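You operate a simulated robot arm through the tools that you are given. There is no shell and no other tool. Be economical: measure what you need, move in short steps, check, and stop when the job is done.

You run a simulated robot arm. Do the job below in one go: nothing can be reset, and whatever is moved stays where it is left.

TASK
Scrape the glue film off the running press belt until its display shows 0 %.
Fine: use the service panel's keys; scraper on before you start; raise its load only till the film falls, too much tears the belt. Stop, then scraper off and the load knob back to its stop.

Only the result counts: the job must be done as asked and must still hold three seconds after the hand-in. Knocking over, shifting, dropping, spilling or breaking anything else fails it.

THE ROBOT
A 7-joint arm with a two-finger parallel gripper, fixed in place. Base frame: the origin is at the foot of the arm, x ahead of it, y to its left, z up. Units: mm, degrees, N and s.
With the tool pointing down near the work surface it reaches from about 220 to 660 mm from the base axis. Its first joint turns from -66.0 to 66.0 degrees. Payload 1.57 kg.
The tool frame sits at the grasp point between the pads (the TCP): z along the fingers, y along the line on which they close. The tips reach 30 mm beyond it. Largest opening 110 mm; finger width 24, thickness 12; the body of the gripper, 48 by 112 mm, starts 78 mm behind the TCP.
Orientation is told as [roll, pitch, yaw] about the base's x, y, z axes, in that order, counted from this pose: with the fingers straight down and closing along the base's y, the tool's x points along the base's -x, its y along +y and its z along -z.

THE INTERFACE
- The arm moves only by the tool move_arm. Its argument "moves" is a list of rows, each a list of 7 numbers: the turn, a rotation vector about the tool's x, y, z in units of 180 degrees (1.0 is 180 degrees), then the shift along the tool's x, y, z in units of 100 mm (1.0 is 100 mm), then the gripper command, from -1 (fully open) to 1 (shut), values between in proportion. In form: [[wx, wy, wz, dx, dy, dz, gripper], ...]. A call has 1 to 20 rows; each row is the pose to reach, as a shift and turn from the pose commanded when the call began, along the tool's axes at that moment. A call with a number of a shift or a turn outside -1 to 1 is refused whole. Each row takes 0.2 s and may step no farther than 50 mm and 8.6 degrees from the row before; otherwise, or with a gripper value out of range, the whole call is refused. A pose out of reach is approached as far as the arm can. The call stops where the force on the tool passes 40 N (or 10 N more than at its start, if that is more) or the arm is blocked; 0.2 s more then pass. Each finger travels about 108 mm/s and halts on what it meets, pressing with about 31 N; the grip force reading is that of the motor and also rises with nothing between the fingers. The clock runs only during rows and for 0.2 s after the last one: add rows that repeat a pose to give the fingers time. The reply holds the time, the measured pose of the TCP, the force on the tool along the base axes, the opening and the grip force, in the units named above and with some noise, and new pictures: "pictures" is both (left out), scene, wrist or none.
- Cameras (640 x 400 px; columns grow to the right, rows downward): "scene" is fixed at [172, -408.7, 1386.1]; the picture's right is [0.64, -0.77, 0.00], its down [-0.56, -0.47, -0.68] and it looks along [0.52, 0.43, -0.74] (base axes); focal length 241 px, centre (320, 200). "wrist" rides on the gripper at [-36, 0, -80] in the tool frame; the picture's right is [0.00, -1.00, 0.00], its down [0.97, 0.00, -0.24] and it looks along [0.24, 0.00, 0.97] (tool axes); focal length 218 px, centre (320, 200). There is no depth. A picture from a camera that has moved, and an enlarged one, comes with that camera's place and axes in the base frame and with its lens.
- enlarge(camera, box): a new picture of the part [left, top, right, bottom] of that camera's present view, enlarged. It takes no simulated time.
- finish_job(): hands the job in; it is judged then, once.

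Work in short steps. Places have to be worked out from the pictures, the camera data and where the tool is seen: move nearer, look again, correct. Check each grasp and each placing, and mend what went wrong. You have 120 turns and 150 pictures in all, those below and enlarged ones among them. Open the gripper and draw the arm clear of the work before you hand the job in, unless the task says otherwise; then end with one line.

The tools are called after "Emit:" as name(argument=value, ...) on one line, values as JSON. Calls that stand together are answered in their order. move_arm: Moves the arm, as the interface text tells. Its arguments: {"type":"object","properties":{"moves":{"type":"array"},"pictures":{"type":"string","enum":["both","scene","wrist","none"]}},"required":["moves"]} The other tools are called the same way: enlarge (camera, box) takes an enlarged picture of a part of a camera's view; finish_job () hands the job in.

At the start:

```text
t: 0.0
tool_pos: [438.5, -160.0, 1185.7]
orientation: [0.0, 0.0, 0.0]
wrist_force: [0.5, -0.8, -0.5]
gripper_width: 110.3
gripper_force: 0.1
```

scene: 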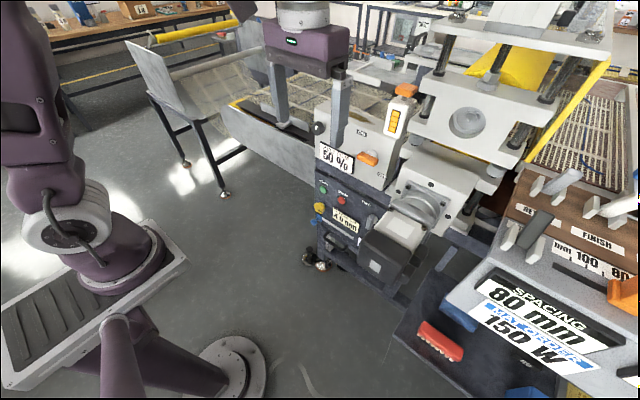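
wrist: 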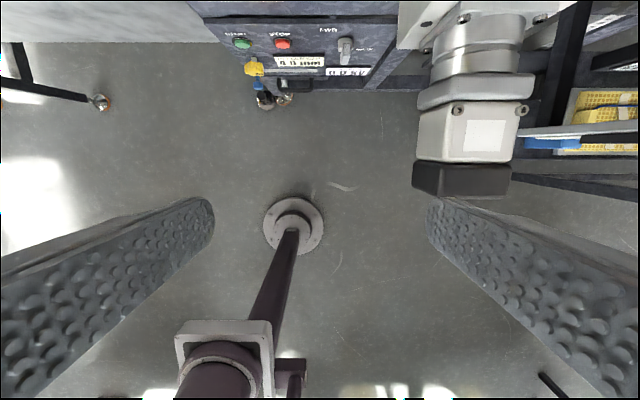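

I start by enlarging the panel area in both cameras to read the keys.

Emit:
enlarge(camera="scene", box=[290, 70, 450, 290])

Emit:
enlarge(camera="wrist", box=[200, 0, 420, 120])

```text
1.82 times, centred on (370, 180) of scene
camera zoom: at [172.0, -408.7, 1386.1], right [0.64, -0.77, 0.0], down [-0.56, -0.47, -0.68], along [0.52, 0.43, -0.74], focal length 438 px, centre (229, 236)
```

zoom: 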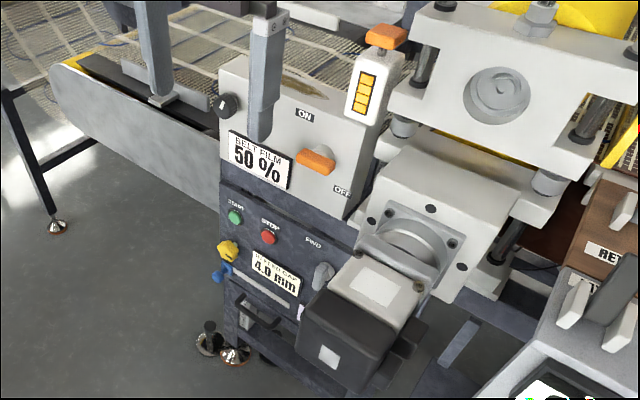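

```text
2.91 times, centred on (310, 60) of wrist
camera zoom: at [473.4, -159.3, 1266.4], right [0.0, -1.0, 0.0], down [-0.97, 0.0, 0.24], along [-0.24, 0.0, -0.97], focal length 635 px, centre (349, 607)
```

zoom: 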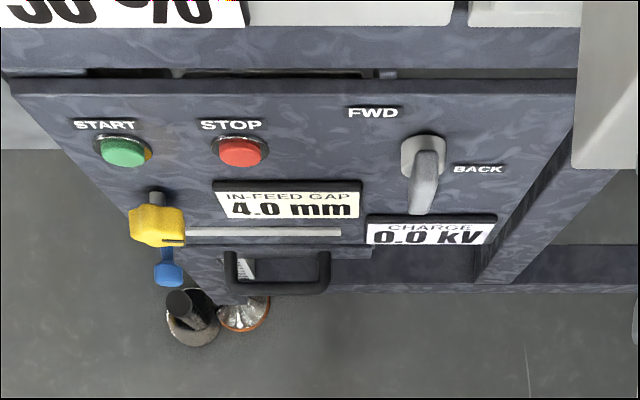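

The panel has START/STOP keys, a FWD/BACK selector, a black knob, an orange ON/OFF lever. I zoom in further on the upper box.

Emit:
enlarge(camera="scene", box=[305, 75, 425, 200])

Emit:
enlarge(camera="scene", box=[300, 165, 400, 250])

Emit:
enlarge(camera="scene", box=[120, 0, 440, 200])

```text
3.20 times, centred on (365, 138) of scene
camera zoom: at [172.0, -408.7, 1386.1], right [0.64, -0.77, 0.0], down [-0.56, -0.47, -0.68], along [0.52, 0.43, -0.74], focal length 772 px, centre (176, 400)
```

zoom: 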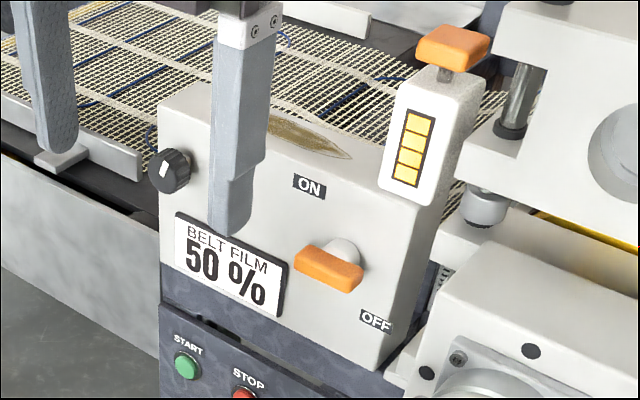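

```text
4.71 times, centred on (350, 208) of scene
camera zoom: at [172.0, -408.7, 1386.1], right [0.64, -0.77, 0.0], down [-0.56, -0.47, -0.68], along [0.52, 0.43, -0.74], focal length 1134 px, centre (179, 165)
```

zoom: 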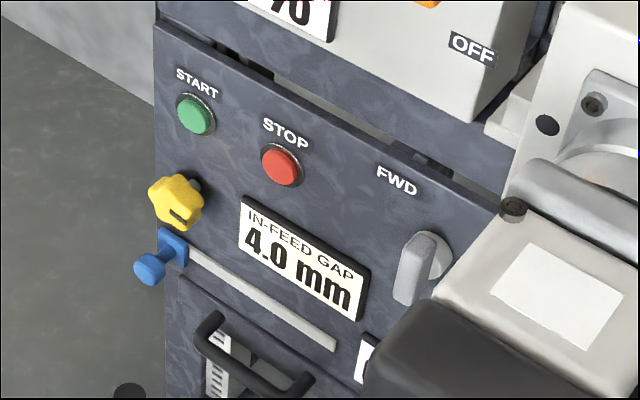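

```text
2.00 times, centred on (280, 100) of scene
camera zoom: at [172.0, -408.7, 1386.1], right [0.64, -0.77, 0.0], down [-0.56, -0.47, -0.68], along [0.52, 0.43, -0.74], focal length 482 px, centre (400, 400)
```

zoom: 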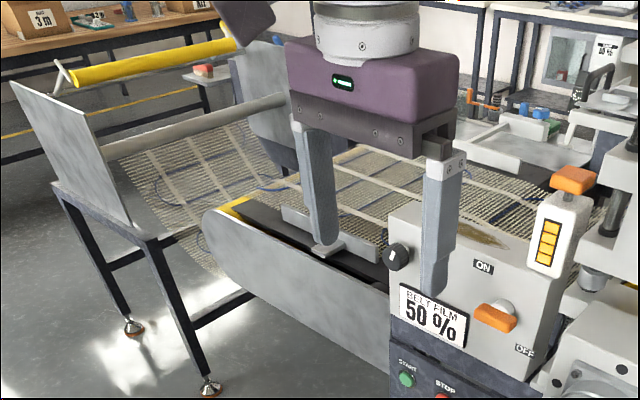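

START triangulates to about (691, 6, 721), so the panel face points toward the robot. I tilt the tool forward in steps to look at the panel face on.

Emit:
move_arm(moves=[[0, -0.04, 0, 0.05, 0.1, 0, -1], [0, -0.08, 0, 0.1, 0.2, 0, -1], [0, -0.12, 0, 0.2, 0.3, 0.1, -1], [0, -0.16, 0, 0.3, 0.4, 0.2, -1], [0, -0.2, 0, 0.4, 0.5, 0.3, -1], [0, -0.24, 0, 0.5, 0.6, 0.4, -1], [0, -0.28, 0, 0.5, 0.8, 0.5, -1], [0, -0.32, 0, 0.5, 1.0, 0.7, -1], [0, -0.36, 0, 0.5, 1.0, 0.9, -1], [0, -0.4, 0, 0.5, 1.0, 1.0, -1]])

```text
t: 2.2
tool_pos: [411.2, -143.8, 1147.0]
orientation: [-2.7, -71.0, 2.7]
wrist_force: [0.1, -1.5, -0.9]
gripper_width: 110.0
gripper_force: 0.1
out of reach, approached as far as the arm can: row 8, 9, 10
camera wrist: at [346.3, -144.2, 1207.0], right [0.0, -1.0, 0.02], down [-0.54, -0.01, -0.84], along [0.84, -0.01, -0.54], focal length 218 px, centre (320, 200)
```

scene: 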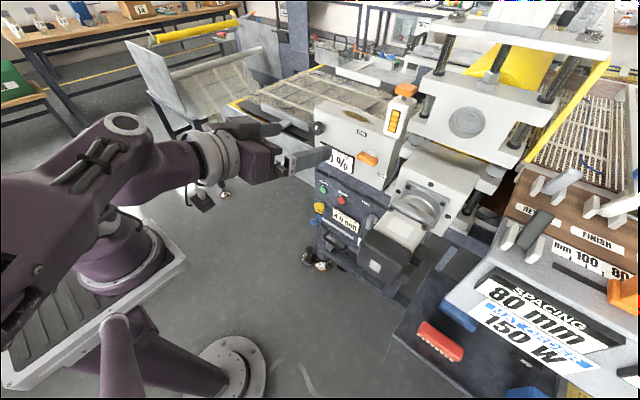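
wrist: 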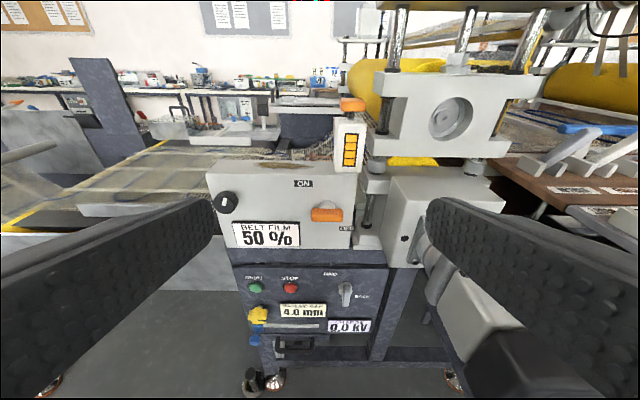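

Now I have a face-on view. I zoom on it.

Emit:
enlarge(camera="wrist", box=[200, 90, 400, 250])

Emit:
enlarge(camera="wrist", box=[230, 250, 400, 390])

```text
2.50 times, centred on (300, 170) of wrist
camera zoom: at [346.3, -144.2, 1207.0], right [0.0, -1.0, 0.02], down [-0.54, -0.01, -0.84], along [0.84, -0.01, -0.54], focal length 546 px, centre (370, 275)
```

zoom: 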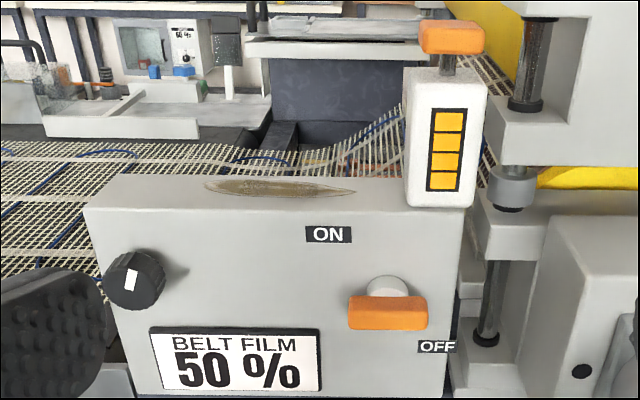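

```text
2.86 times, centred on (315, 320) of wrist
camera zoom: at [346.3, -144.2, 1207.0], right [0.0, -1.0, 0.02], down [-0.54, -0.01, -0.84], along [0.84, -0.01, -0.54], focal length 624 px, centre (334, -143)
```

zoom: 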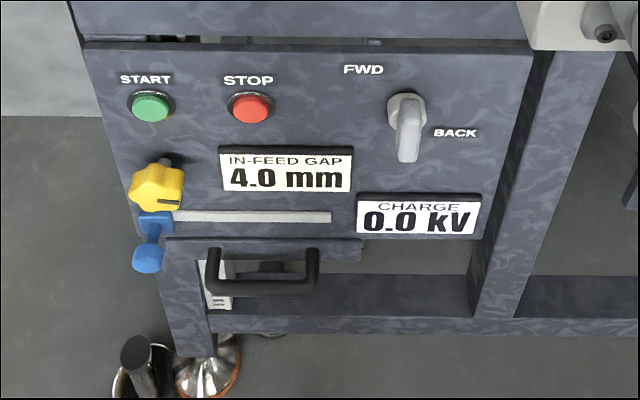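

Estimates: load knob (703, 37, 969), orange lever (686, -163, 953), START (695, 10, 715), selector (685, -219, 695). I move forward along the tool to see the levers closer and check how the commanded pose behaves.

Emit:
move_arm(moves=[[0, 0, 0, 0, 0, 0.3, -1], [0, 0, 0, 0, 0, 0.6, -1], [0, 0, 0, 0, 0, 0.8, -1], [0, 0, 0, 0, 0, 1.0, -1]], pictures="wrist")

```text
t: 3.2
tool_pos: [456.9, -155.6, 1156.8]
orientation: [0.2, -71.9, 0.0]
wrist_force: [0.1, 1.0, -0.2]
gripper_width: 109.8
gripper_force: 0.1
out of reach, approached as far as the arm can: row 1, 2, 3, 4
camera wrist: at [390.3, -157.1, 1215.9], right [0.0, -1.0, 0.0], down [-0.53, 0.0, -0.85], along [0.85, 0.0, -0.53], focal length 218 px, centre (320, 200)
```

wrist: 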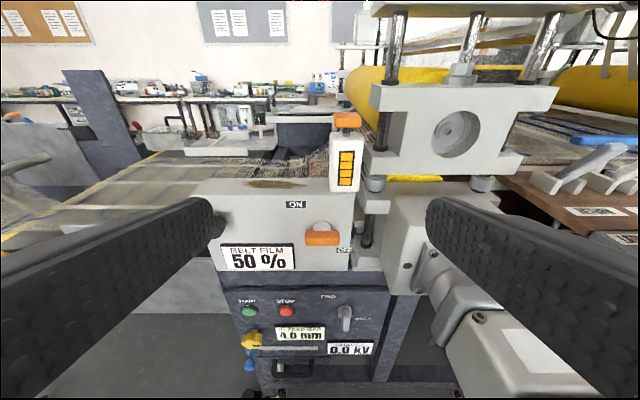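

The pose near the base is folded past its limits, so I go further forward where it should be reachable.

Emit:
move_arm(moves=[[0, 0, 0, 0, 0, 0.3, -1], [0, 0, 0, 0, 0, 0.6, -1], [0, 0, 0, 0, 0, 0.8, -1], [0, 0, 0, 0, 0, 0.8, -1]], pictures="both")

```text
t: 4.2
tool_pos: [472.1, -160.0, 1175.9]
orientation: [0.1, -72.0, 0.0]
wrist_force: [0.2, -0.6, -0.3]
gripper_width: 110.0
gripper_force: 0.1
out of reach, approached as far as the arm can: row 1, 2, 3, 4
camera wrist: at [406.8, -160.8, 1232.9], right [0.0, -1.0, 0.0], down [-0.53, 0.0, -0.85], along [0.85, 0.0, -0.53], focal length 218 px, centre (320, 200)
```

scene: 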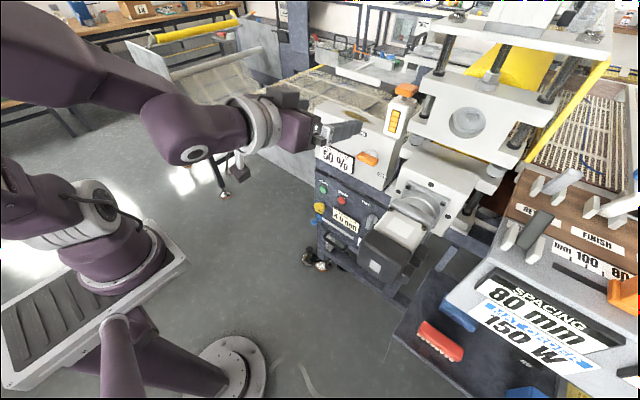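
wrist: 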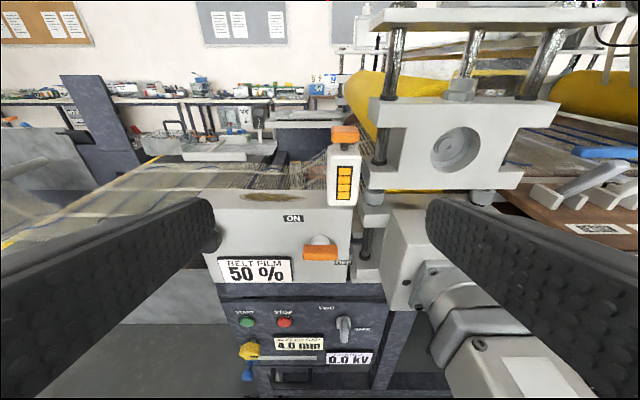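

Position response is odd (y returned to -160). I test with a hold plus small sideways move to learn the effective commanded pose.

Emit:
move_arm(moves=[[0, 0, 0, 0, 0.1, 0, -1], [0, 0, 0, 0, 0.2, 0, -1], [0, 0, 0, 0, 0.2, 0, -1]], pictures="none")

```text
t: 5.0
tool_pos: [471.6, -139.6, 1176.7]
orientation: [0.0, -72.0, 0.1]
wrist_force: [0.3, 0.5, -0.9]
gripper_width: 109.9
gripper_force: 0.0
```

Now the arm follows exactly. I move toward (545, -100, 1065) for a closer look.

Emit:
move_arm(moves=[[0, 0, 0, 0.2, 0.1, 0.3, -1], [0, 0, 0, 0.4, 0.2, 0.6, -1], [0, 0, 0, 0.6, 0.3, 0.8, -1], [0, 0, 0, 0.8, 0.4, 1.0, -1], [0, 0, 0, 0.8, 0.4, 1.0, -1]], pictures="wrist")

```text
t: 6.2
tool_pos: [471.0, -138.4, 1177.3]
orientation: [0.0, -72.0, 0.1]
wrist_force: [-0.2, -0.9, 0.3]
gripper_width: 110.0
gripper_force: 0.1
out of reach, approached as far as the arm can: row 1, 2, 3, 4, 5
camera wrist: at [405.2, -138.8, 1234.9], right [0.0, -1.0, 0.0], down [-0.53, 0.0, -0.85], along [0.85, 0.0, -0.53], focal length 218 px, centre (320, 200)
```

wrist: 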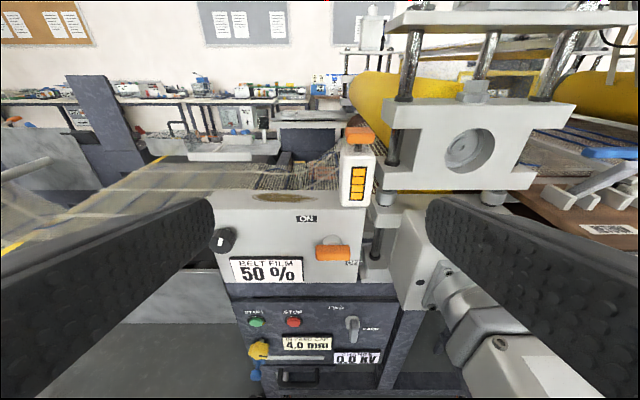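

Down/forward at this pitch hits a joint limit. I try pitch about -50 with forward motion instead.

Emit:
move_arm(moves=[[0, 0.04, 0, 0, 0, 0, -1], [0, 0.08, 0, 0, 0, 0.1, -1], [0, 0.12, 0, 0, 0.1, 0.3, -1], [0, 0.12, 0, 0.2, 0.2, 0.5, -1], [0, 0.12, 0, 0.4, 0.3, 0.7, -1], [0, 0.12, 0, 0.6, 0.4, 0.9, -1], [0, 0.12, 0, 0.6, 0.4, 0.9, -1]], pictures="wrist")

```text
t: 7.8
tool_pos: [486.9, -141.8, 1156.4]
orientation: [-3.3, -49.9, -0.3]
wrist_force: [-0.2, -0.6, 0.2]
gripper_width: 110.0
gripper_force: 0.0
out of reach, approached as far as the arm can: row 3, 4, 5, 6, 7
camera wrist: at [447.7, -138.2, 1235.7], right [-0.05, -1.0, 0.04], down [-0.81, 0.02, -0.59], along [0.59, -0.06, -0.81], focal length 218 px, centre (320, 200)
```

wrist: 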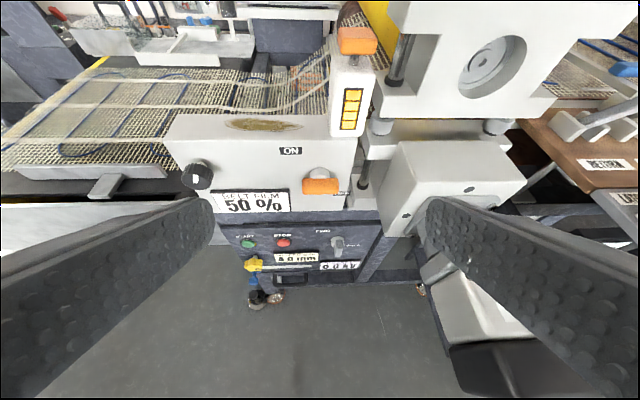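

Emit:
move_arm(moves=[[0, 0, 0, 0, 0, 0, -1]], pictures="scene")

```text
t: 8.2
tool_pos: [486.6, -142.0, 1157.4]
orientation: [-3.3, -49.9, -0.4]
wrist_force: [-0.5, 0.4, 0.1]
gripper_width: 109.8
gripper_force: 0.0
```

scene: 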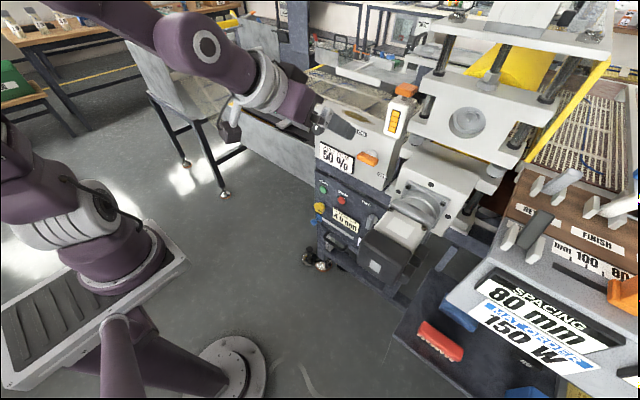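

I test small pure moves to find which direction is limited: first base +x 40 mm while levelling roll.

Emit:
move_arm(moves=[[0, 0, 0, -0.13, 0, 0.15, -1], [0, 0, 0, -0.26, 0, 0.3, -1], [0, 0, 0, -0.26, 0, 0.3, -1]], pictures="none")

Emit:
move_arm(moves=[[0, 0, 0, 0.15, 0, 0.13, -1], [0, 0, 0, 0.3, 0, 0.26, -1], [0, 0, 0, 0.3, 0, 0.26, -1]], pictures="none")

Emit:
move_arm(moves=[[0, 0, 0, 0, 0.2, 0, -1], [0, 0, 0, 0, 0.4, 0, -1], [0, 0, 0, 0, 0.4, 0, -1]], pictures="none")

```text
t: 9.0
tool_pos: [495.4, -143.2, 1166.6]
orientation: [-3.6, -50.0, -0.3]
wrist_force: [0.6, 0.2, 0.1]
gripper_width: 109.9
gripper_force: 0.0
out of reach, approached as far as the arm can: row 1, 2, 3
```

```text
t: 9.8
tool_pos: [496.6, -142.3, 1125.5]
orientation: [-3.3, -49.9, -0.4]
wrist_force: [-0.1, -0.7, 0.3]
gripper_width: 109.9
gripper_force: 0.0
```

```text
t: 10.6
tool_pos: [497.6, -103.7, 1124.3]
orientation: [-3.3, -50.1, -0.4]
wrist_force: [-0.2, -0.7, 0.1]
gripper_width: 110.0
gripper_force: 0.1
```

So +x is limited at height (reach sphere), while down and y work. I go down 100 mm, then try forward.

Emit:
move_arm(moves=[[0, 0, 0, 0.25, 0, 0.21, -1], [0, 0, 0, 0.5, 0, 0.42, -1], [0, 0, 0, 0.77, 0, 0.64, -1], [0, 0, 0, 0.67, 0, 0.8, -1], [0, 0, 0, 0.57, 0, 0.92, -1], [0, 0, 0, 0.57, 0, 0.92, -1]], pictures="wrist")

```text
t: 12.0
tool_pos: [533.0, -108.6, 1022.1]
orientation: [-3.5, -50.0, -0.2]
wrist_force: [-0.7, -0.3, -0.3]
gripper_width: 110.0
gripper_force: 0.0
camera wrist: at [493.3, -104.6, 1099.9], right [-0.05, -1.0, 0.04], down [-0.81, 0.02, -0.59], along [0.59, -0.06, -0.81], focal length 218 px, centre (320, 200)
```

wrist: 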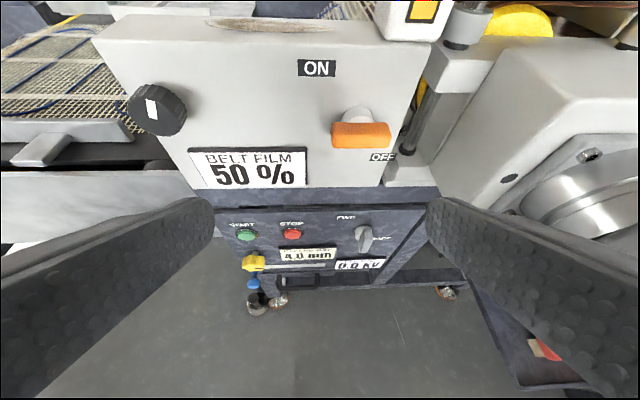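

Emit:
move_arm(moves=[[-0.019, 0, 0, 0, 0, 0, -1], [-0.019, 0, 0, 0, 0, 0, -1]], pictures="none")

Emit:
enlarge(camera="wrist", box=[100, 30, 440, 200])

Emit:
enlarge(camera="wrist", box=[210, 200, 430, 320])

```text
t: 12.6
tool_pos: [532.4, -107.9, 1021.8]
orientation: [0.1, -49.9, -0.2]
wrist_force: [0.4, 0.7, 0.2]
gripper_width: 110.0
gripper_force: 0.1
```

```text
1.88 times, centred on (270, 115) of wrist
camera zoom: at [493.1, -109.5, 1100.3], right [0.0, -1.0, 0.0], down [-0.81, 0.0, -0.59], along [0.59, 0.0, -0.81], focal length 411 px, centre (414, 360)
```

zoom: 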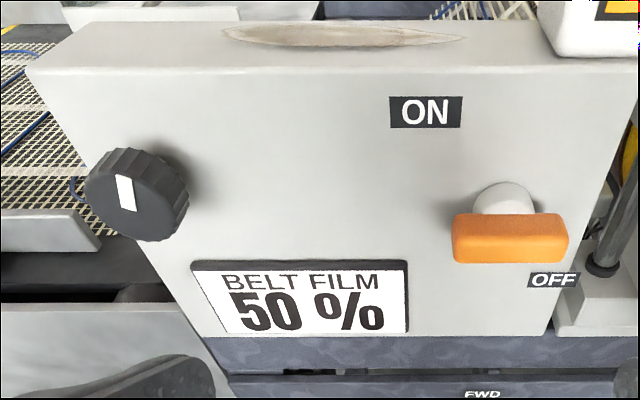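

```text
2.91 times, centred on (320, 260) of wrist
camera zoom: at [493.1, -109.5, 1100.3], right [0.0, -1.0, 0.0], down [-0.81, 0.0, -0.59], along [0.59, 0.0, -0.81], focal length 635 px, centre (320, 26)
```

zoom: 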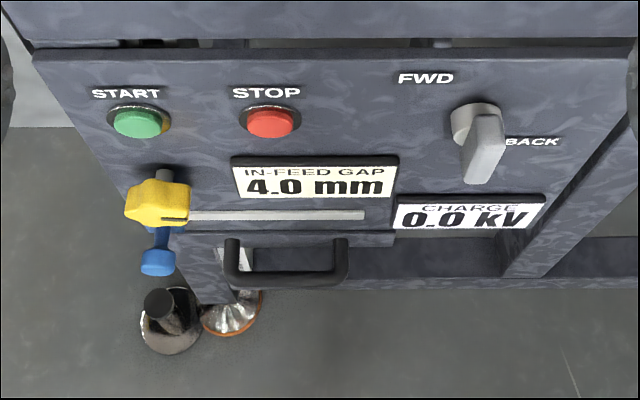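

I read the orange bar as centred on a shaft at about (684, -163, 953), horizontal = OFF, upright = ON. Next I test whether a horizontal tool (pitch −90) is reachable around here, which the knob needs.

Emit:
move_arm(moves=[[0, -0.04, 0, 0, 0, 0, -1], [0, -0.08, 0, 0, 0, 0, -1], [0, -0.12, 0, 0, 0, 0, -1], [0, -0.16, 0, 0, 0, 0, -1], [0, -0.2, 0, 0, 0, 0, -1], [0, -0.222, 0, 0, 0, 0, -1], [0, -0.222, 0, 0, 0, 0, -1]], pictures="wrist")

```text
t: 14.2
tool_pos: [553.4, -118.3, 1013.3]
orientation: [74.9, -89.9, -75.1]
wrist_force: [-0.2, -0.1, 0.2]
gripper_width: 110.1
gripper_force: 0.0
out of reach, approached as far as the arm can: row 3, 4, 5, 6, 7
camera wrist: at [472.0, -119.1, 1049.3], right [0.0, -1.0, 0.0], down [-0.24, 0.0, -0.97], along [0.97, 0.0, -0.24], focal length 218 px, centre (320, 200)
```

wrist: 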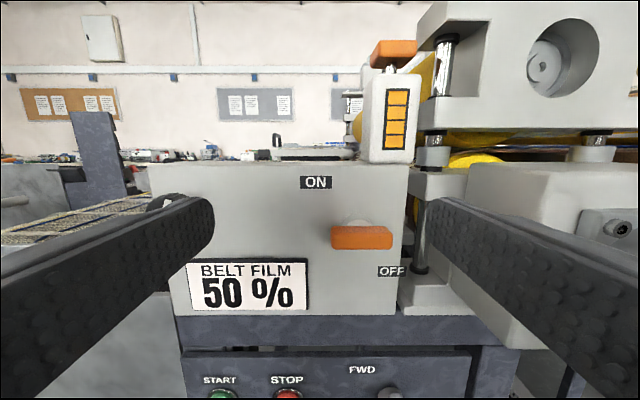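

Horizontal works. I zoom for detail.

Emit:
enlarge(camera="wrist", box=[140, 20, 460, 320])

```text
1.33 times, centred on (300, 170) of wrist
camera zoom: at [472.0, -119.1, 1049.3], right [0.0, -1.0, 0.0], down [-0.24, 0.0, -0.97], along [0.97, 0.0, -0.24], focal length 291 px, centre (347, 240)
```

zoom: 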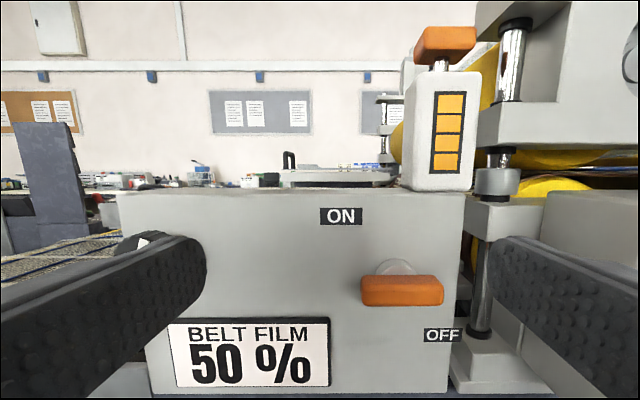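

Bar centre is (684, -162, 956), face at x≈715. I roll the tool 90° so fingers close vertically, and line up at x≈603 in front of the bar.

Emit:
move_arm(moves=[[0, 0, 0.045, 0.05, -0.04, 0, -1], [0, 0, 0.09, 0.1, -0.08, 0, -1], [0, 0, 0.135, 0.15, -0.12, 0, -1], [0, 0, 0.18, 0.2, -0.16, 0, -1], [0, 0, 0.225, 0.25, -0.2, 0, -1], [0, 0, 0.27, 0.3, -0.24, 0.05, -1], [0, 0, 0.315, 0.35, -0.28, 0.1, -1], [0, 0, 0.36, 0.4, -0.32, 0.2, -1], [0, 0, 0.405, 0.45, -0.36, 0.3, -1], [0, 0, 0.45, 0.5, -0.4, 0.4, -1], [0, 0, 0.5, 0.57, -0.44, 0.5, -1], [0, 0, 0.5, 0.57, -0.44, 0.5, -1]])

```text
refused: row 11 steps farther than a row can; nothing moved
```

Emit:
move_arm(moves=[[0, 0, 0.045, 0.05, -0.04, 0, -1], [0, 0, 0.09, 0.1, -0.08, 0, -1], [0, 0, 0.135, 0.15, -0.12, 0, -1], [0, 0, 0.18, 0.2, -0.16, 0, -1], [0, 0, 0.225, 0.25, -0.2, 0, -1], [0, 0, 0.27, 0.3, -0.24, 0.05, -1], [0, 0, 0.315, 0.35, -0.28, 0.1, -1], [0, 0, 0.36, 0.4, -0.32, 0.2, -1], [0, 0, 0.405, 0.45, -0.36, 0.3, -1], [0, 0, 0.45, 0.5, -0.4, 0.4, -1], [0, 0, 0.48, 0.57, -0.44, 0.5, -1], [0, 0, 0.5, 0.57, -0.44, 0.5, -1], [0, 0, 0.5, 0.57, -0.44, 0.5, -1]])

```text
t: 17.0
tool_pos: [602.8, -161.3, 955.9]
orientation: [89.9, 0.2, -90.1]
wrist_force: [-0.7, 0.1, -0.1]
gripper_width: 110.0
gripper_force: 0.0
camera wrist: at [522.7, -198.0, 956.6], right [0.0, 0.0, -1.0], down [-0.24, 0.97, 0.0], along [0.97, 0.24, 0.0], focal length 218 px, centre (320, 200)
```

scene: 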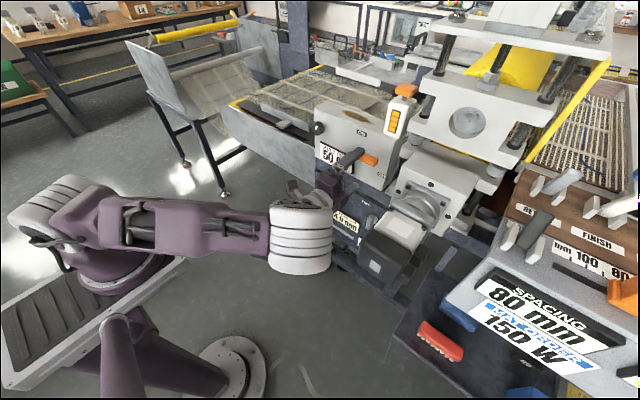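
wrist: 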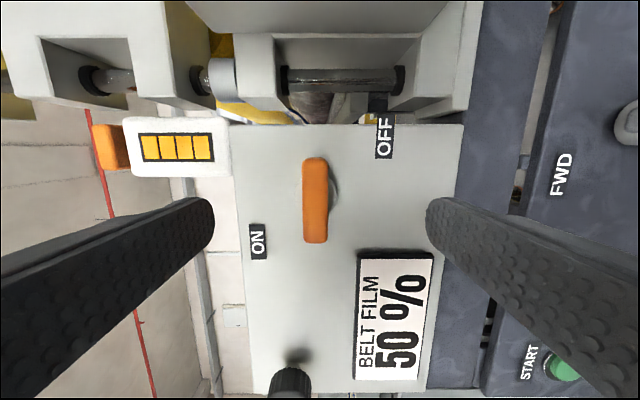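

Bar centre reads as (684, -159, 958). I advance so the tips reach about x=692, and close gently onto it.

Emit:
move_arm(moves=[[0, 0, 0, 0.02, 0.02, 0.2, -1], [0, 0, 0, 0.02, 0.02, 0.4, -1], [0, 0, 0, 0.02, 0.02, 0.59, -1], [0, 0, 0, 0.02, 0.02, 0.59, 0], [0, 0, 0, 0.02, 0.02, 0.59, 0.8], [0, 0, 0, 0.02, 0.02, 0.59, 0.8], [0, 0, 0, 0.02, 0.02, 0.59, 0.8]])

```text
t: 18.6
tool_pos: [663.9, -159.6, 960.8]
orientation: [90.1, -0.1, -90.2]
wrist_force: [1.8, 1.3, 12.6]
gripper_width: 18.0
gripper_force: 32.1
camera wrist: at [583.2, -195.7, 959.5], right [0.0, 0.0, -1.0], down [-0.24, 0.97, 0.0], along [0.97, 0.24, 0.0], focal length 218 px, centre (320, 200)
```

scene: 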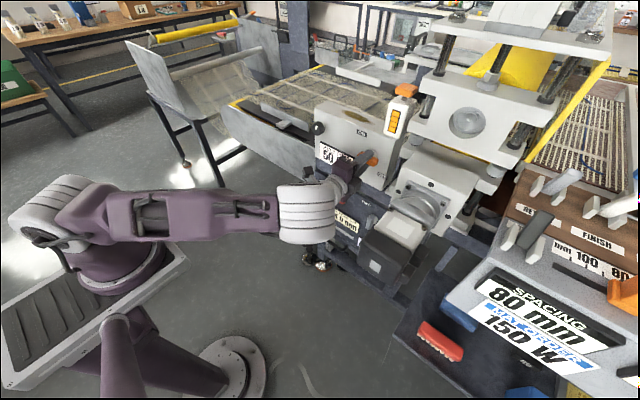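
wrist: 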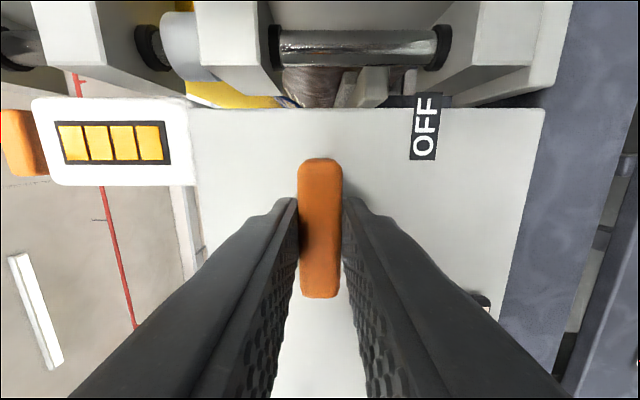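

The bar is gripped (18 mm). I turn it anticlockwise, first 30°, watching the force.

Emit:
move_arm(moves=[[0, 0, -0.03, 0, 0.01, 0, 0.8], [0, 0, -0.06, 0, 0.01, 0, 0.8], [0, 0, -0.1, 0, 0.01, 0, 0.8], [0, 0, -0.14, 0, 0.01, 0, 0.8], [0, 0, -0.17, 0, 0.01, 0, 0.8]], pictures="wrist")

```text
t: 19.8
tool_pos: [663.5, -161.2, 960.4]
orientation: [89.8, -30.5, -90.3]
wrist_force: [-1.7, -5.6, 15.0]
gripper_width: 34.3
gripper_force: 42.0
camera wrist: at [582.0, -192.0, 978.1], right [0.0, -0.51, -0.86], down [-0.24, 0.84, -0.49], along [0.97, 0.2, -0.12], focal length 218 px, centre (320, 200)
```

wrist: 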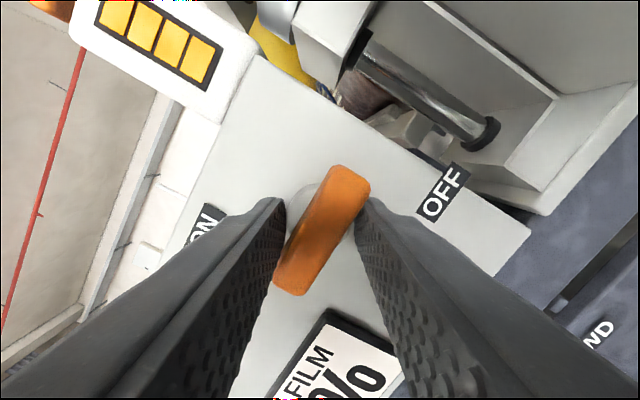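

The bar did not follow; the jaws were pried open instead. I go back to straight and try a small clockwise turn.

Emit:
move_arm(moves=[[0, 0, 0.045, 0, 0, 0, 0.8], [0, 0, 0.09, 0, 0, 0, 0.8], [0, 0, 0.135, 0, 0, 0, 0.8], [0, 0, 0.17, 0, 0, 0, 0.8], [0, 0, 0.2, 0, 0, 0, 0.8], [0, 0, 0.23, 0, 0, 0, 0.8], [0, 0, 0.26, 0, 0, 0, 0.8]], pictures="wrist")

```text
t: 21.4
tool_pos: [662.9, -159.8, 960.1]
orientation: [90.0, 16.3, -90.1]
wrist_force: [10.4, 8.6, 16.9]
gripper_width: 18.1
gripper_force: 33.0
camera wrist: at [581.9, -194.4, 949.8], right [0.0, 0.28, -0.96], down [-0.24, 0.93, 0.27], along [0.97, 0.23, 0.07], focal length 218 px, centre (320, 200)
```

wrist: 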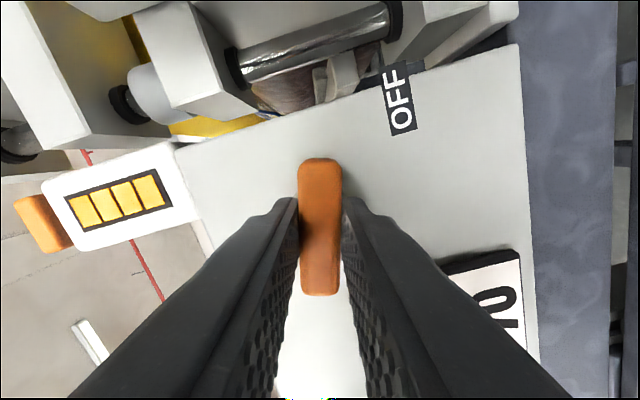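

It follows clockwise. I continue turning clockwise, shifting slightly upward to relieve the side force.

Emit:
move_arm(moves=[[0, 0, 0.04, 0.01, 0.02, 0, 0.8], [0, 0, 0.08, 0.01, 0.02, 0, 0.8], [0, 0, 0.12, 0.01, 0.02, 0, 0.8], [0, 0, 0.16, 0.01, 0.02, 0, 0.8], [0, 0, 0.2, 0.01, 0.02, 0, 0.8], [0, 0, 0.24, 0.01, 0.02, 0, 0.8]], pictures="wrist")

```text
t: 22.8
tool_pos: [661.9, -159.6, 960.2]
orientation: [89.4, 59.5, -90.8]
wrist_force: [3.1, 3.2, -6.9]
gripper_width: 17.8
gripper_force: 32.4
camera wrist: at [581.7, -178.3, 929.5], right [0.0, 0.86, -0.51], down [-0.23, 0.49, 0.84], along [0.97, 0.12, 0.2], focal length 218 px, centre (320, 200)
```

wrist: 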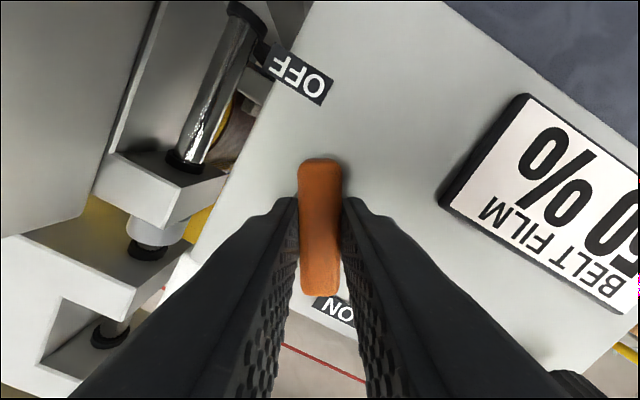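

It is at about 60°. I keep turning to the expected 90°.

Emit:
move_arm(moves=[[0, 0, 0.04, 0, 0, 0, 0.8], [0, 0, 0.08, 0, 0, 0, 0.8], [0, 0, 0.12, 0, 0, 0, 0.8], [0, 0, 0.15, 0, 0, 0, 0.8], [0, 0, 0.17, 0, 0, 0, 0.8], [0, 0, 0.17, 0, 0, 0, 0.8]], pictures="wrist")

```text
t: 24.2
tool_pos: [663.3, -159.1, 961.5]
orientation: [-22.0, 89.8, 157.7]
wrist_force: [-10.9, 0.2, -20.2]
gripper_width: 17.5
gripper_force: 32.3
camera wrist: at [581.9, -160.2, 925.1], right [0.0, 1.0, 0.0], down [-0.24, 0.0, 0.97], along [0.97, 0.0, 0.24], focal length 218 px, centre (320, 200)
```

wrist: 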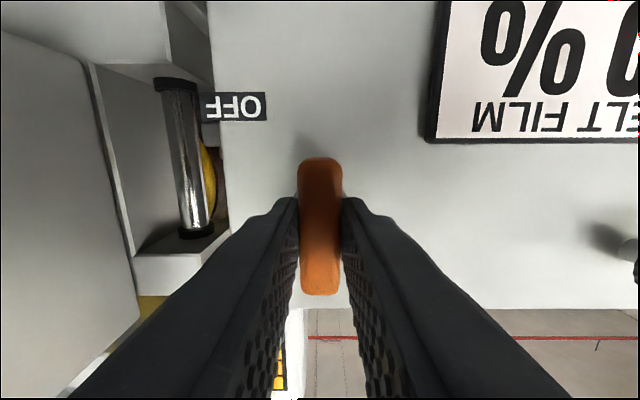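

The bar is upright. I release, back off and roll the tool back toward normal, then check.

Emit:
move_arm(moves=[[0, 0, 0, 0, 0, 0, 0], [0, 0, 0, 0, 0, 0, -1], [0, 0, 0, 0, 0, 0, -1], [0, 0, 0, 0, 0, -0.3, -1], [0, 0, 0, 0, 0, -0.6, -1], [0, 0, -0.045, 0, 0, -0.8, -1], [0, 0, -0.09, 0, 0, -0.9, -1], [0, 0, -0.135, 0, 0, -0.9, -1], [0, 0, -0.18, 0, 0, -0.9, -1], [0, 0, -0.225, 0, 0, -0.9, -1], [0, 0, -0.27, 0, 0, -0.9, -1], [0, 0, -0.315, 0, 0, -0.9, -1], [0, 0, -0.36, 0, 0, -0.9, -1], [0, 0, -0.405, 0, 0, -0.9, -1], [0, 0, -0.45, 0, 0, -0.9, -1], [0, 0, -0.5, 0, 0, -0.9, -1]], pictures="both")

```text
refused: row 16 steps farther than a row can; nothing moved
```

Emit:
move_arm(moves=[[0, 0, 0, 0, 0, 0, 0], [0, 0, 0, 0, 0, 0, -1], [0, 0, 0, 0, 0, 0, -1], [0, 0, 0, 0, 0, -0.3, -1], [0, 0, 0, 0, 0, -0.6, -1], [0, 0, -0.045, 0, 0, -0.8, -1], [0, 0, -0.09, 0, 0, -0.9, -1], [0, 0, -0.135, 0, 0, -0.9, -1], [0, 0, -0.18, 0, 0, -0.9, -1], [0, 0, -0.225, 0, 0, -0.9, -1], [0, 0, -0.27, 0, 0, -0.9, -1], [0, 0, -0.315, 0, 0, -0.9, -1], [0, 0, -0.36, 0, 0, -0.9, -1], [0, 0, -0.405, 0, 0, -0.9, -1], [0, 0, -0.45, 0, 0, -0.9, -1], [0, 0, -0.49, 0, 0, -0.9, -1], [0, 0, -0.5, 0, 0, -0.9, -1]], pictures="both")

```text
t: 27.8
tool_pos: [572.7, -159.1, 961.4]
orientation: [89.9, -0.1, -90.2]
wrist_force: [-0.3, -0.1, -0.2]
gripper_width: 110.2
gripper_force: 0.2
camera wrist: at [492.3, -195.5, 961.4], right [0.0, 0.0, -1.0], down [-0.24, 0.97, 0.0], along [0.97, 0.24, 0.0], focal length 218 px, centre (320, 200)
```

scene: 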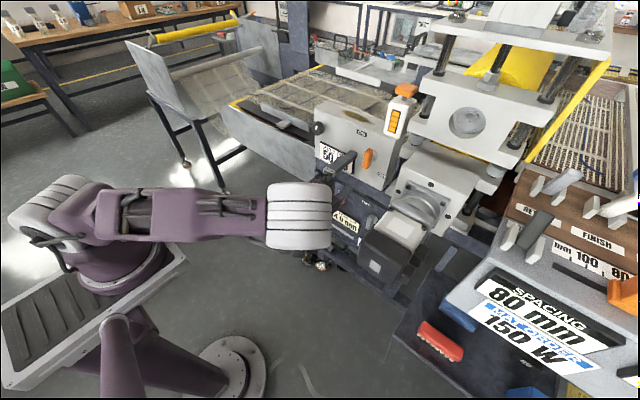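
wrist: 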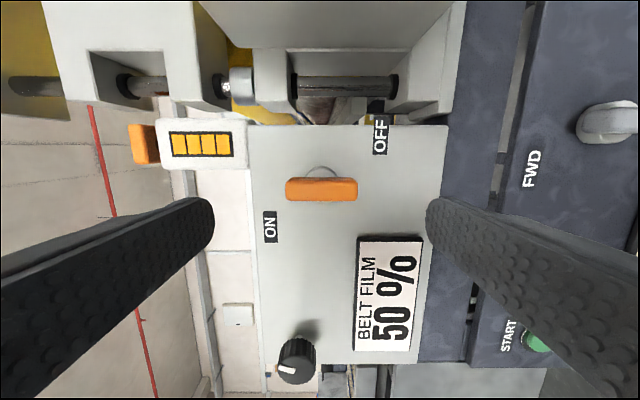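

The bar stays upright = ON. Next: close the gripper, roll back to normal and move down-left toward START at about (690, 8, 722).

Emit:
move_arm(moves=[[0, 0, -0.045, 0.1, -0.1, 0, 0], [0, 0, -0.09, 0.2, -0.2, 0, 1], [0, 0, -0.135, 0.3, -0.3, 0, 1], [0, 0, -0.18, 0.4, -0.4, 0, 1], [0, 0, -0.225, 0.5, -0.5, 0, 1], [0, 0, -0.27, 0.6, -0.6, 0, 1], [0, 0, -0.315, 0.7, -0.7, 0, 1], [0, 0, -0.36, 0.8, -0.8, 0, 1], [0, 0, -0.405, 0.9, -0.9, 0, 1], [0, 0, -0.45, 1, -1, 0, 1], [0, 0, -0.49, 1, -1, 0, 1], [0, 0, -0.5, 1, -1, 0, 1]], pictures="wrist")

```text
t: 30.4
tool_pos: [573.8, -59.8, 861.7]
orientation: [-32.0, -89.9, 31.7]
wrist_force: [-0.2, -0.3, -0.3]
gripper_width: 0.1
gripper_force: 21.1
camera wrist: at [493.0, -59.4, 896.5], right [0.0, -1.0, 0.0], down [-0.24, 0.0, -0.97], along [0.97, -0.01, -0.24], focal length 218 px, centre (320, 200)
```

wrist: 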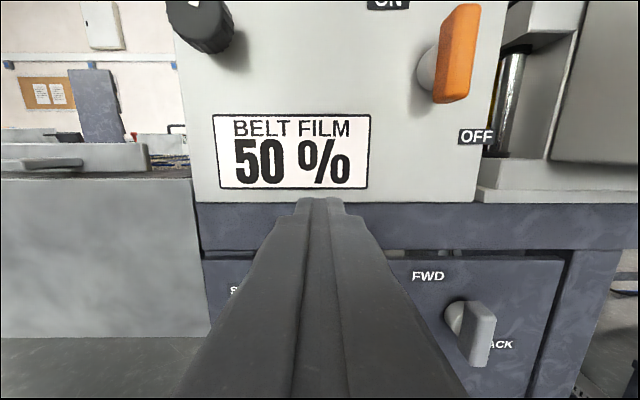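

Continue to about (574, 5, 765).

Emit:
move_arm(moves=[[0, 0, 0, 0.2, 0.15, 0, 1], [0, 0, 0, 0.4, 0.3, 0, 1], [0, 0, 0, 0.6, 0.45, 0, 1], [0, 0, 0, 0.8, 0.6, 0, 1], [0, 0, 0, 0.97, 0.65, 0, 1], [0, 0, 0, 0.97, 0.65, 0, 1]], pictures="both")

```text
t: 31.8
tool_pos: [573.3, 7.1, 765.2]
orientation: [16.2, -89.9, -16.5]
wrist_force: [0.6, 0.0, 0.1]
gripper_width: 0.0
gripper_force: 21.4
camera wrist: at [493.1, 6.5, 801.4], right [0.0, -1.0, 0.0], down [-0.24, 0.0, -0.97], along [0.97, 0.0, -0.24], focal length 218 px, centre (320, 200)
```

scene: 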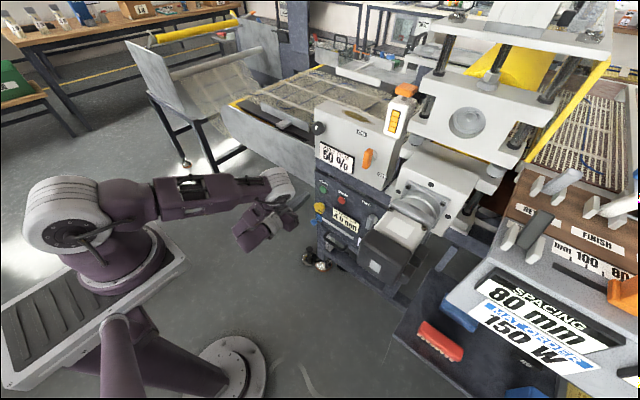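
wrist: 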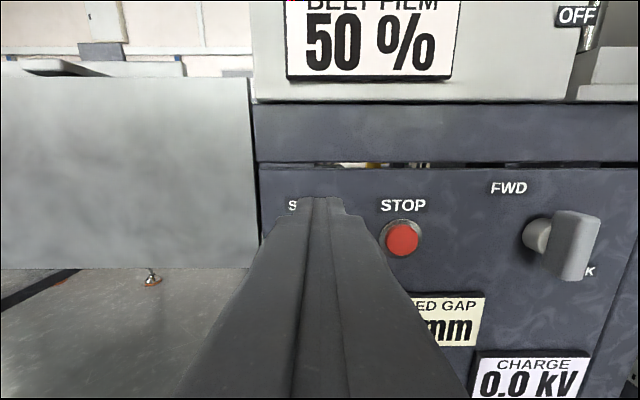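

START button face works out to (695, 11, 712). I line up and advance to just short of it.

Emit:
move_arm(moves=[[0, 0, 0, 0.25, 0.04, 0, 1], [0, 0, 0, 0.53, 0.04, 0, 1], [0, 0, 0, 0.53, 0.04, 0.3, 1], [0, 0, 0, 0.53, 0.04, 0.6, 1], [0, 0, 0, 0.53, 0.04, 0.75, 1], [0, 0, 0, 0.53, 0.04, 0.75, 1]], pictures="both")

Emit:
enlarge(camera="scene", box=[280, 130, 400, 260])

```text
t: 33.2
tool_pos: [647.4, 9.6, 710.5]
orientation: [24.3, -90.0, -24.6]
wrist_force: [0.3, 0.0, -0.7]
gripper_width: 0.0
gripper_force: 20.9
camera wrist: at [566.8, 9.1, 748.5], right [0.0, -1.0, 0.0], down [-0.24, 0.0, -0.97], along [0.97, 0.0, -0.24], focal length 218 px, centre (320, 200)
```

scene: 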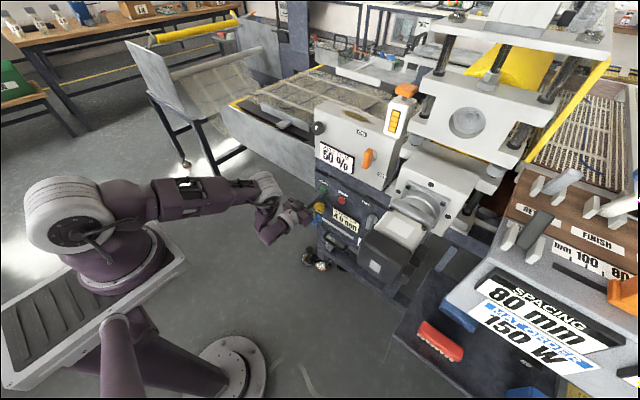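
wrist: 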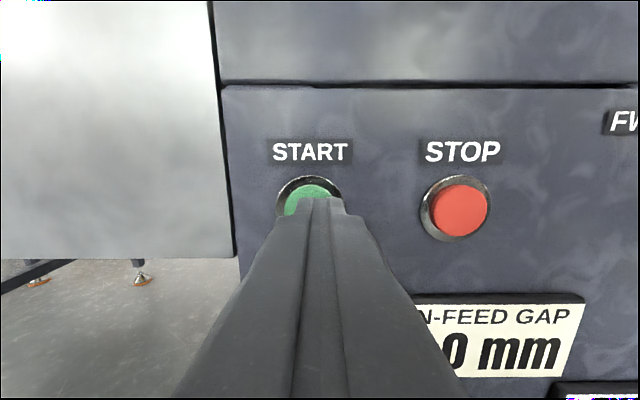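

```text
3.08 times, centred on (340, 195) of scene
camera zoom: at [172.0, -408.7, 1386.1], right [0.64, -0.77, 0.0], down [-0.56, -0.47, -0.68], along [0.52, 0.43, -0.74], focal length 742 px, centre (258, 215)
```

zoom: 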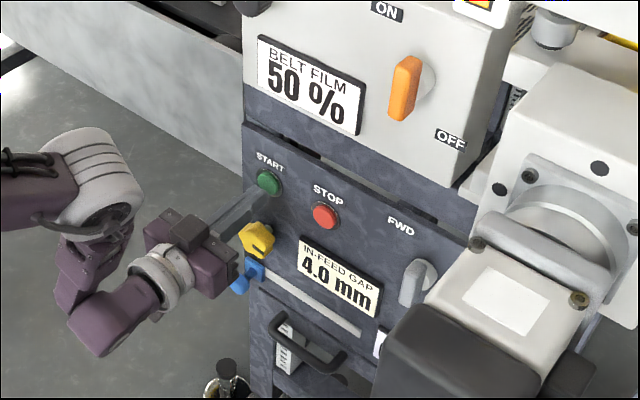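

START is at y≈15, z≈711. I shift 5 mm left and press forward in small steps; the force will tell contact.

Emit:
move_arm(moves=[[0, 0, 0, -0.02, 0.05, 0.1, 1], [0, 0, 0, -0.02, 0.05, 0.16, 1], [0, 0, 0, -0.02, 0.05, 0.19, 1], [0, 0, 0, -0.02, 0.05, 0.22, 1]], pictures="wrist")

```text
t: 34.2
tool_pos: [668.8, 14.5, 714.0]
orientation: [43.6, -89.9, -44.0]
wrist_force: [-21.4, 1.8, 9.4]
gripper_width: 0.1
gripper_force: 20.7
camera wrist: at [588.4, 14.7, 749.4], right [0.0, -1.0, 0.0], down [-0.24, 0.0, -0.97], along [0.97, 0.0, -0.24], focal length 218 px, centre (320, 200)
```

wrist: 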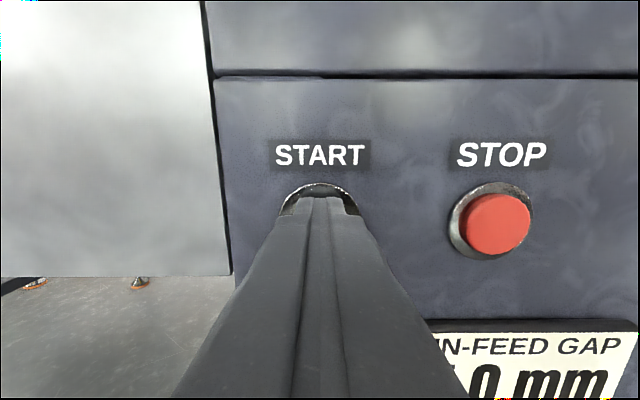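

Contact at 21 N with the button sunk. I press a bit further (2 mm), then back off and check whether the belt runs.

Emit:
move_arm(moves=[[0, 0, 0, 0, 0, 0.02, 1], [0, 0, 0, 0, 0, 0.02, 1], [0, 0, 0, 0, 0, -0.2, 1], [0, 0, 0, 0, 0, -0.5, 1], [0, 0, 0, 0, 0, -0.8, 1]], pictures="both")

Emit:
enlarge(camera="scene", box=[220, 50, 440, 260])

```text
t: 34.7
tool_pos: [670.2, 15.1, 712.7]
orientation: [63.5, -89.9, -63.8]
wrist_force: [-25.1, -0.9, 11.9]
gripper_width: 0.1
gripper_force: 21.6
stopped in row 2: the force on the tool passed its limit (the readings are from after the stop); the commanded pose is now the measured one
camera wrist: at [589.3, 14.6, 748.9], right [0.0, -1.0, 0.0], down [-0.24, 0.0, -0.97], along [0.97, 0.0, -0.24], focal length 218 px, centre (320, 200)
```

scene: 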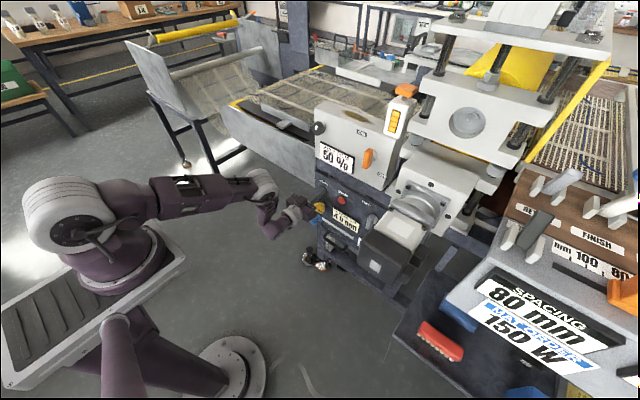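
wrist: 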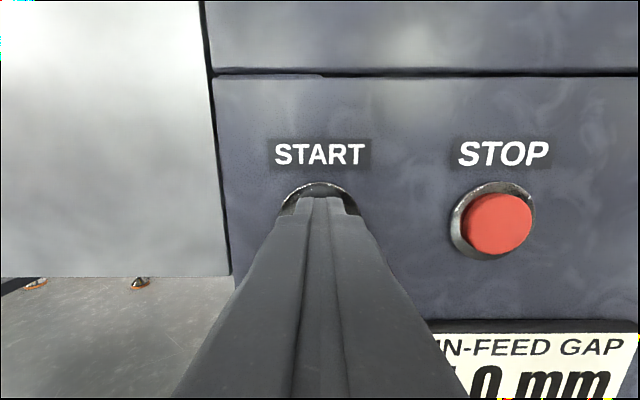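

```text
1.90 times, centred on (330, 155) of scene
camera zoom: at [171.2, -408.7, 1386.2], right [0.64, -0.77, 0.0], down [-0.56, -0.47, -0.68], along [0.52, 0.43, -0.74], focal length 459 px, centre (301, 286)
```

zoom: 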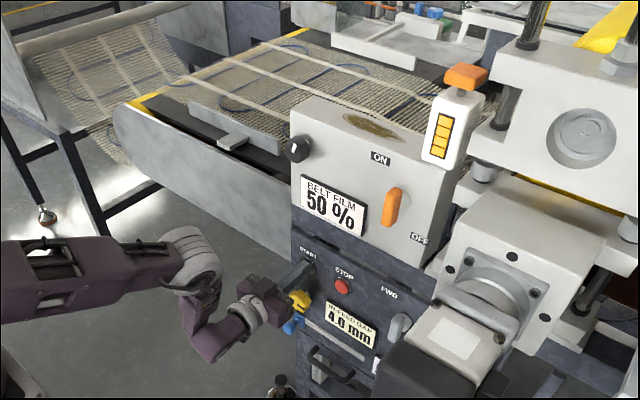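

Pressed fully. I back off and rise in front of the panel toward the load knob, opening the gripper.

Emit:
move_arm(moves=[[0, 0, 0, 0, 0, -0.4, 1], [0, 0, 0, 0, 0, -0.8, 1], [0, 0, 0, -0.4, 0.1, -0.9, 1], [0, 0, 0, -0.8, 0.2, -0.9, 1], [0, 0, 0, -1, 0.2, -0.9, 0]], pictures="none")

Emit:
move_arm(moves=[[0, 0, 0, -0.4, 0, 0, -1], [0, 0, 0, -0.8, 0, 0, -1], [0, 0, 0, -1, 0, 0, -1], [0, 0, 0, -1, 0, 0, -1]], pictures="both")

```text
t: 35.9
tool_pos: [581.3, 36.1, 814.7]
orientation: [41.7, -89.9, -41.9]
wrist_force: [0.5, 0.0, -0.5]
gripper_width: 54.9
gripper_force: 0.0
```

```text
t: 36.9
tool_pos: [581.0, 36.4, 913.7]
orientation: [34.3, -89.8, -34.4]
wrist_force: [1.4, -0.2, 0.7]
gripper_width: 110.0
gripper_force: 0.1
camera wrist: at [499.9, 35.5, 949.7], right [0.0, -1.0, 0.0], down [-0.24, 0.0, -0.97], along [0.97, 0.0, -0.24], focal length 218 px, centre (320, 200)
```

scene: 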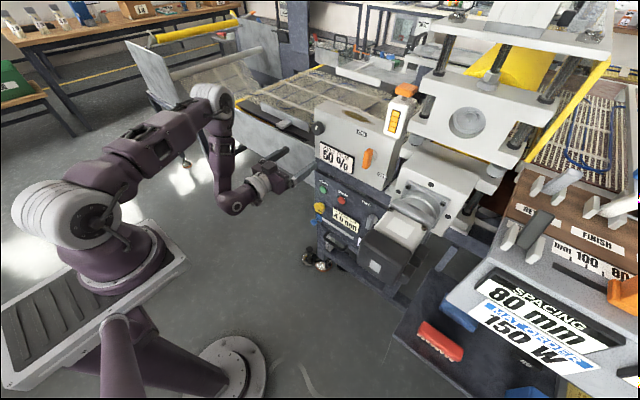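
wrist: 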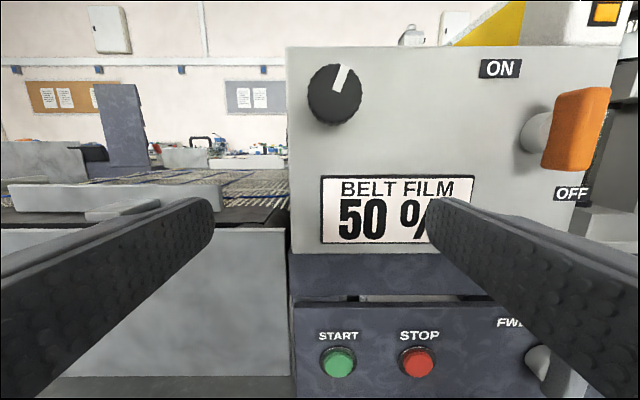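

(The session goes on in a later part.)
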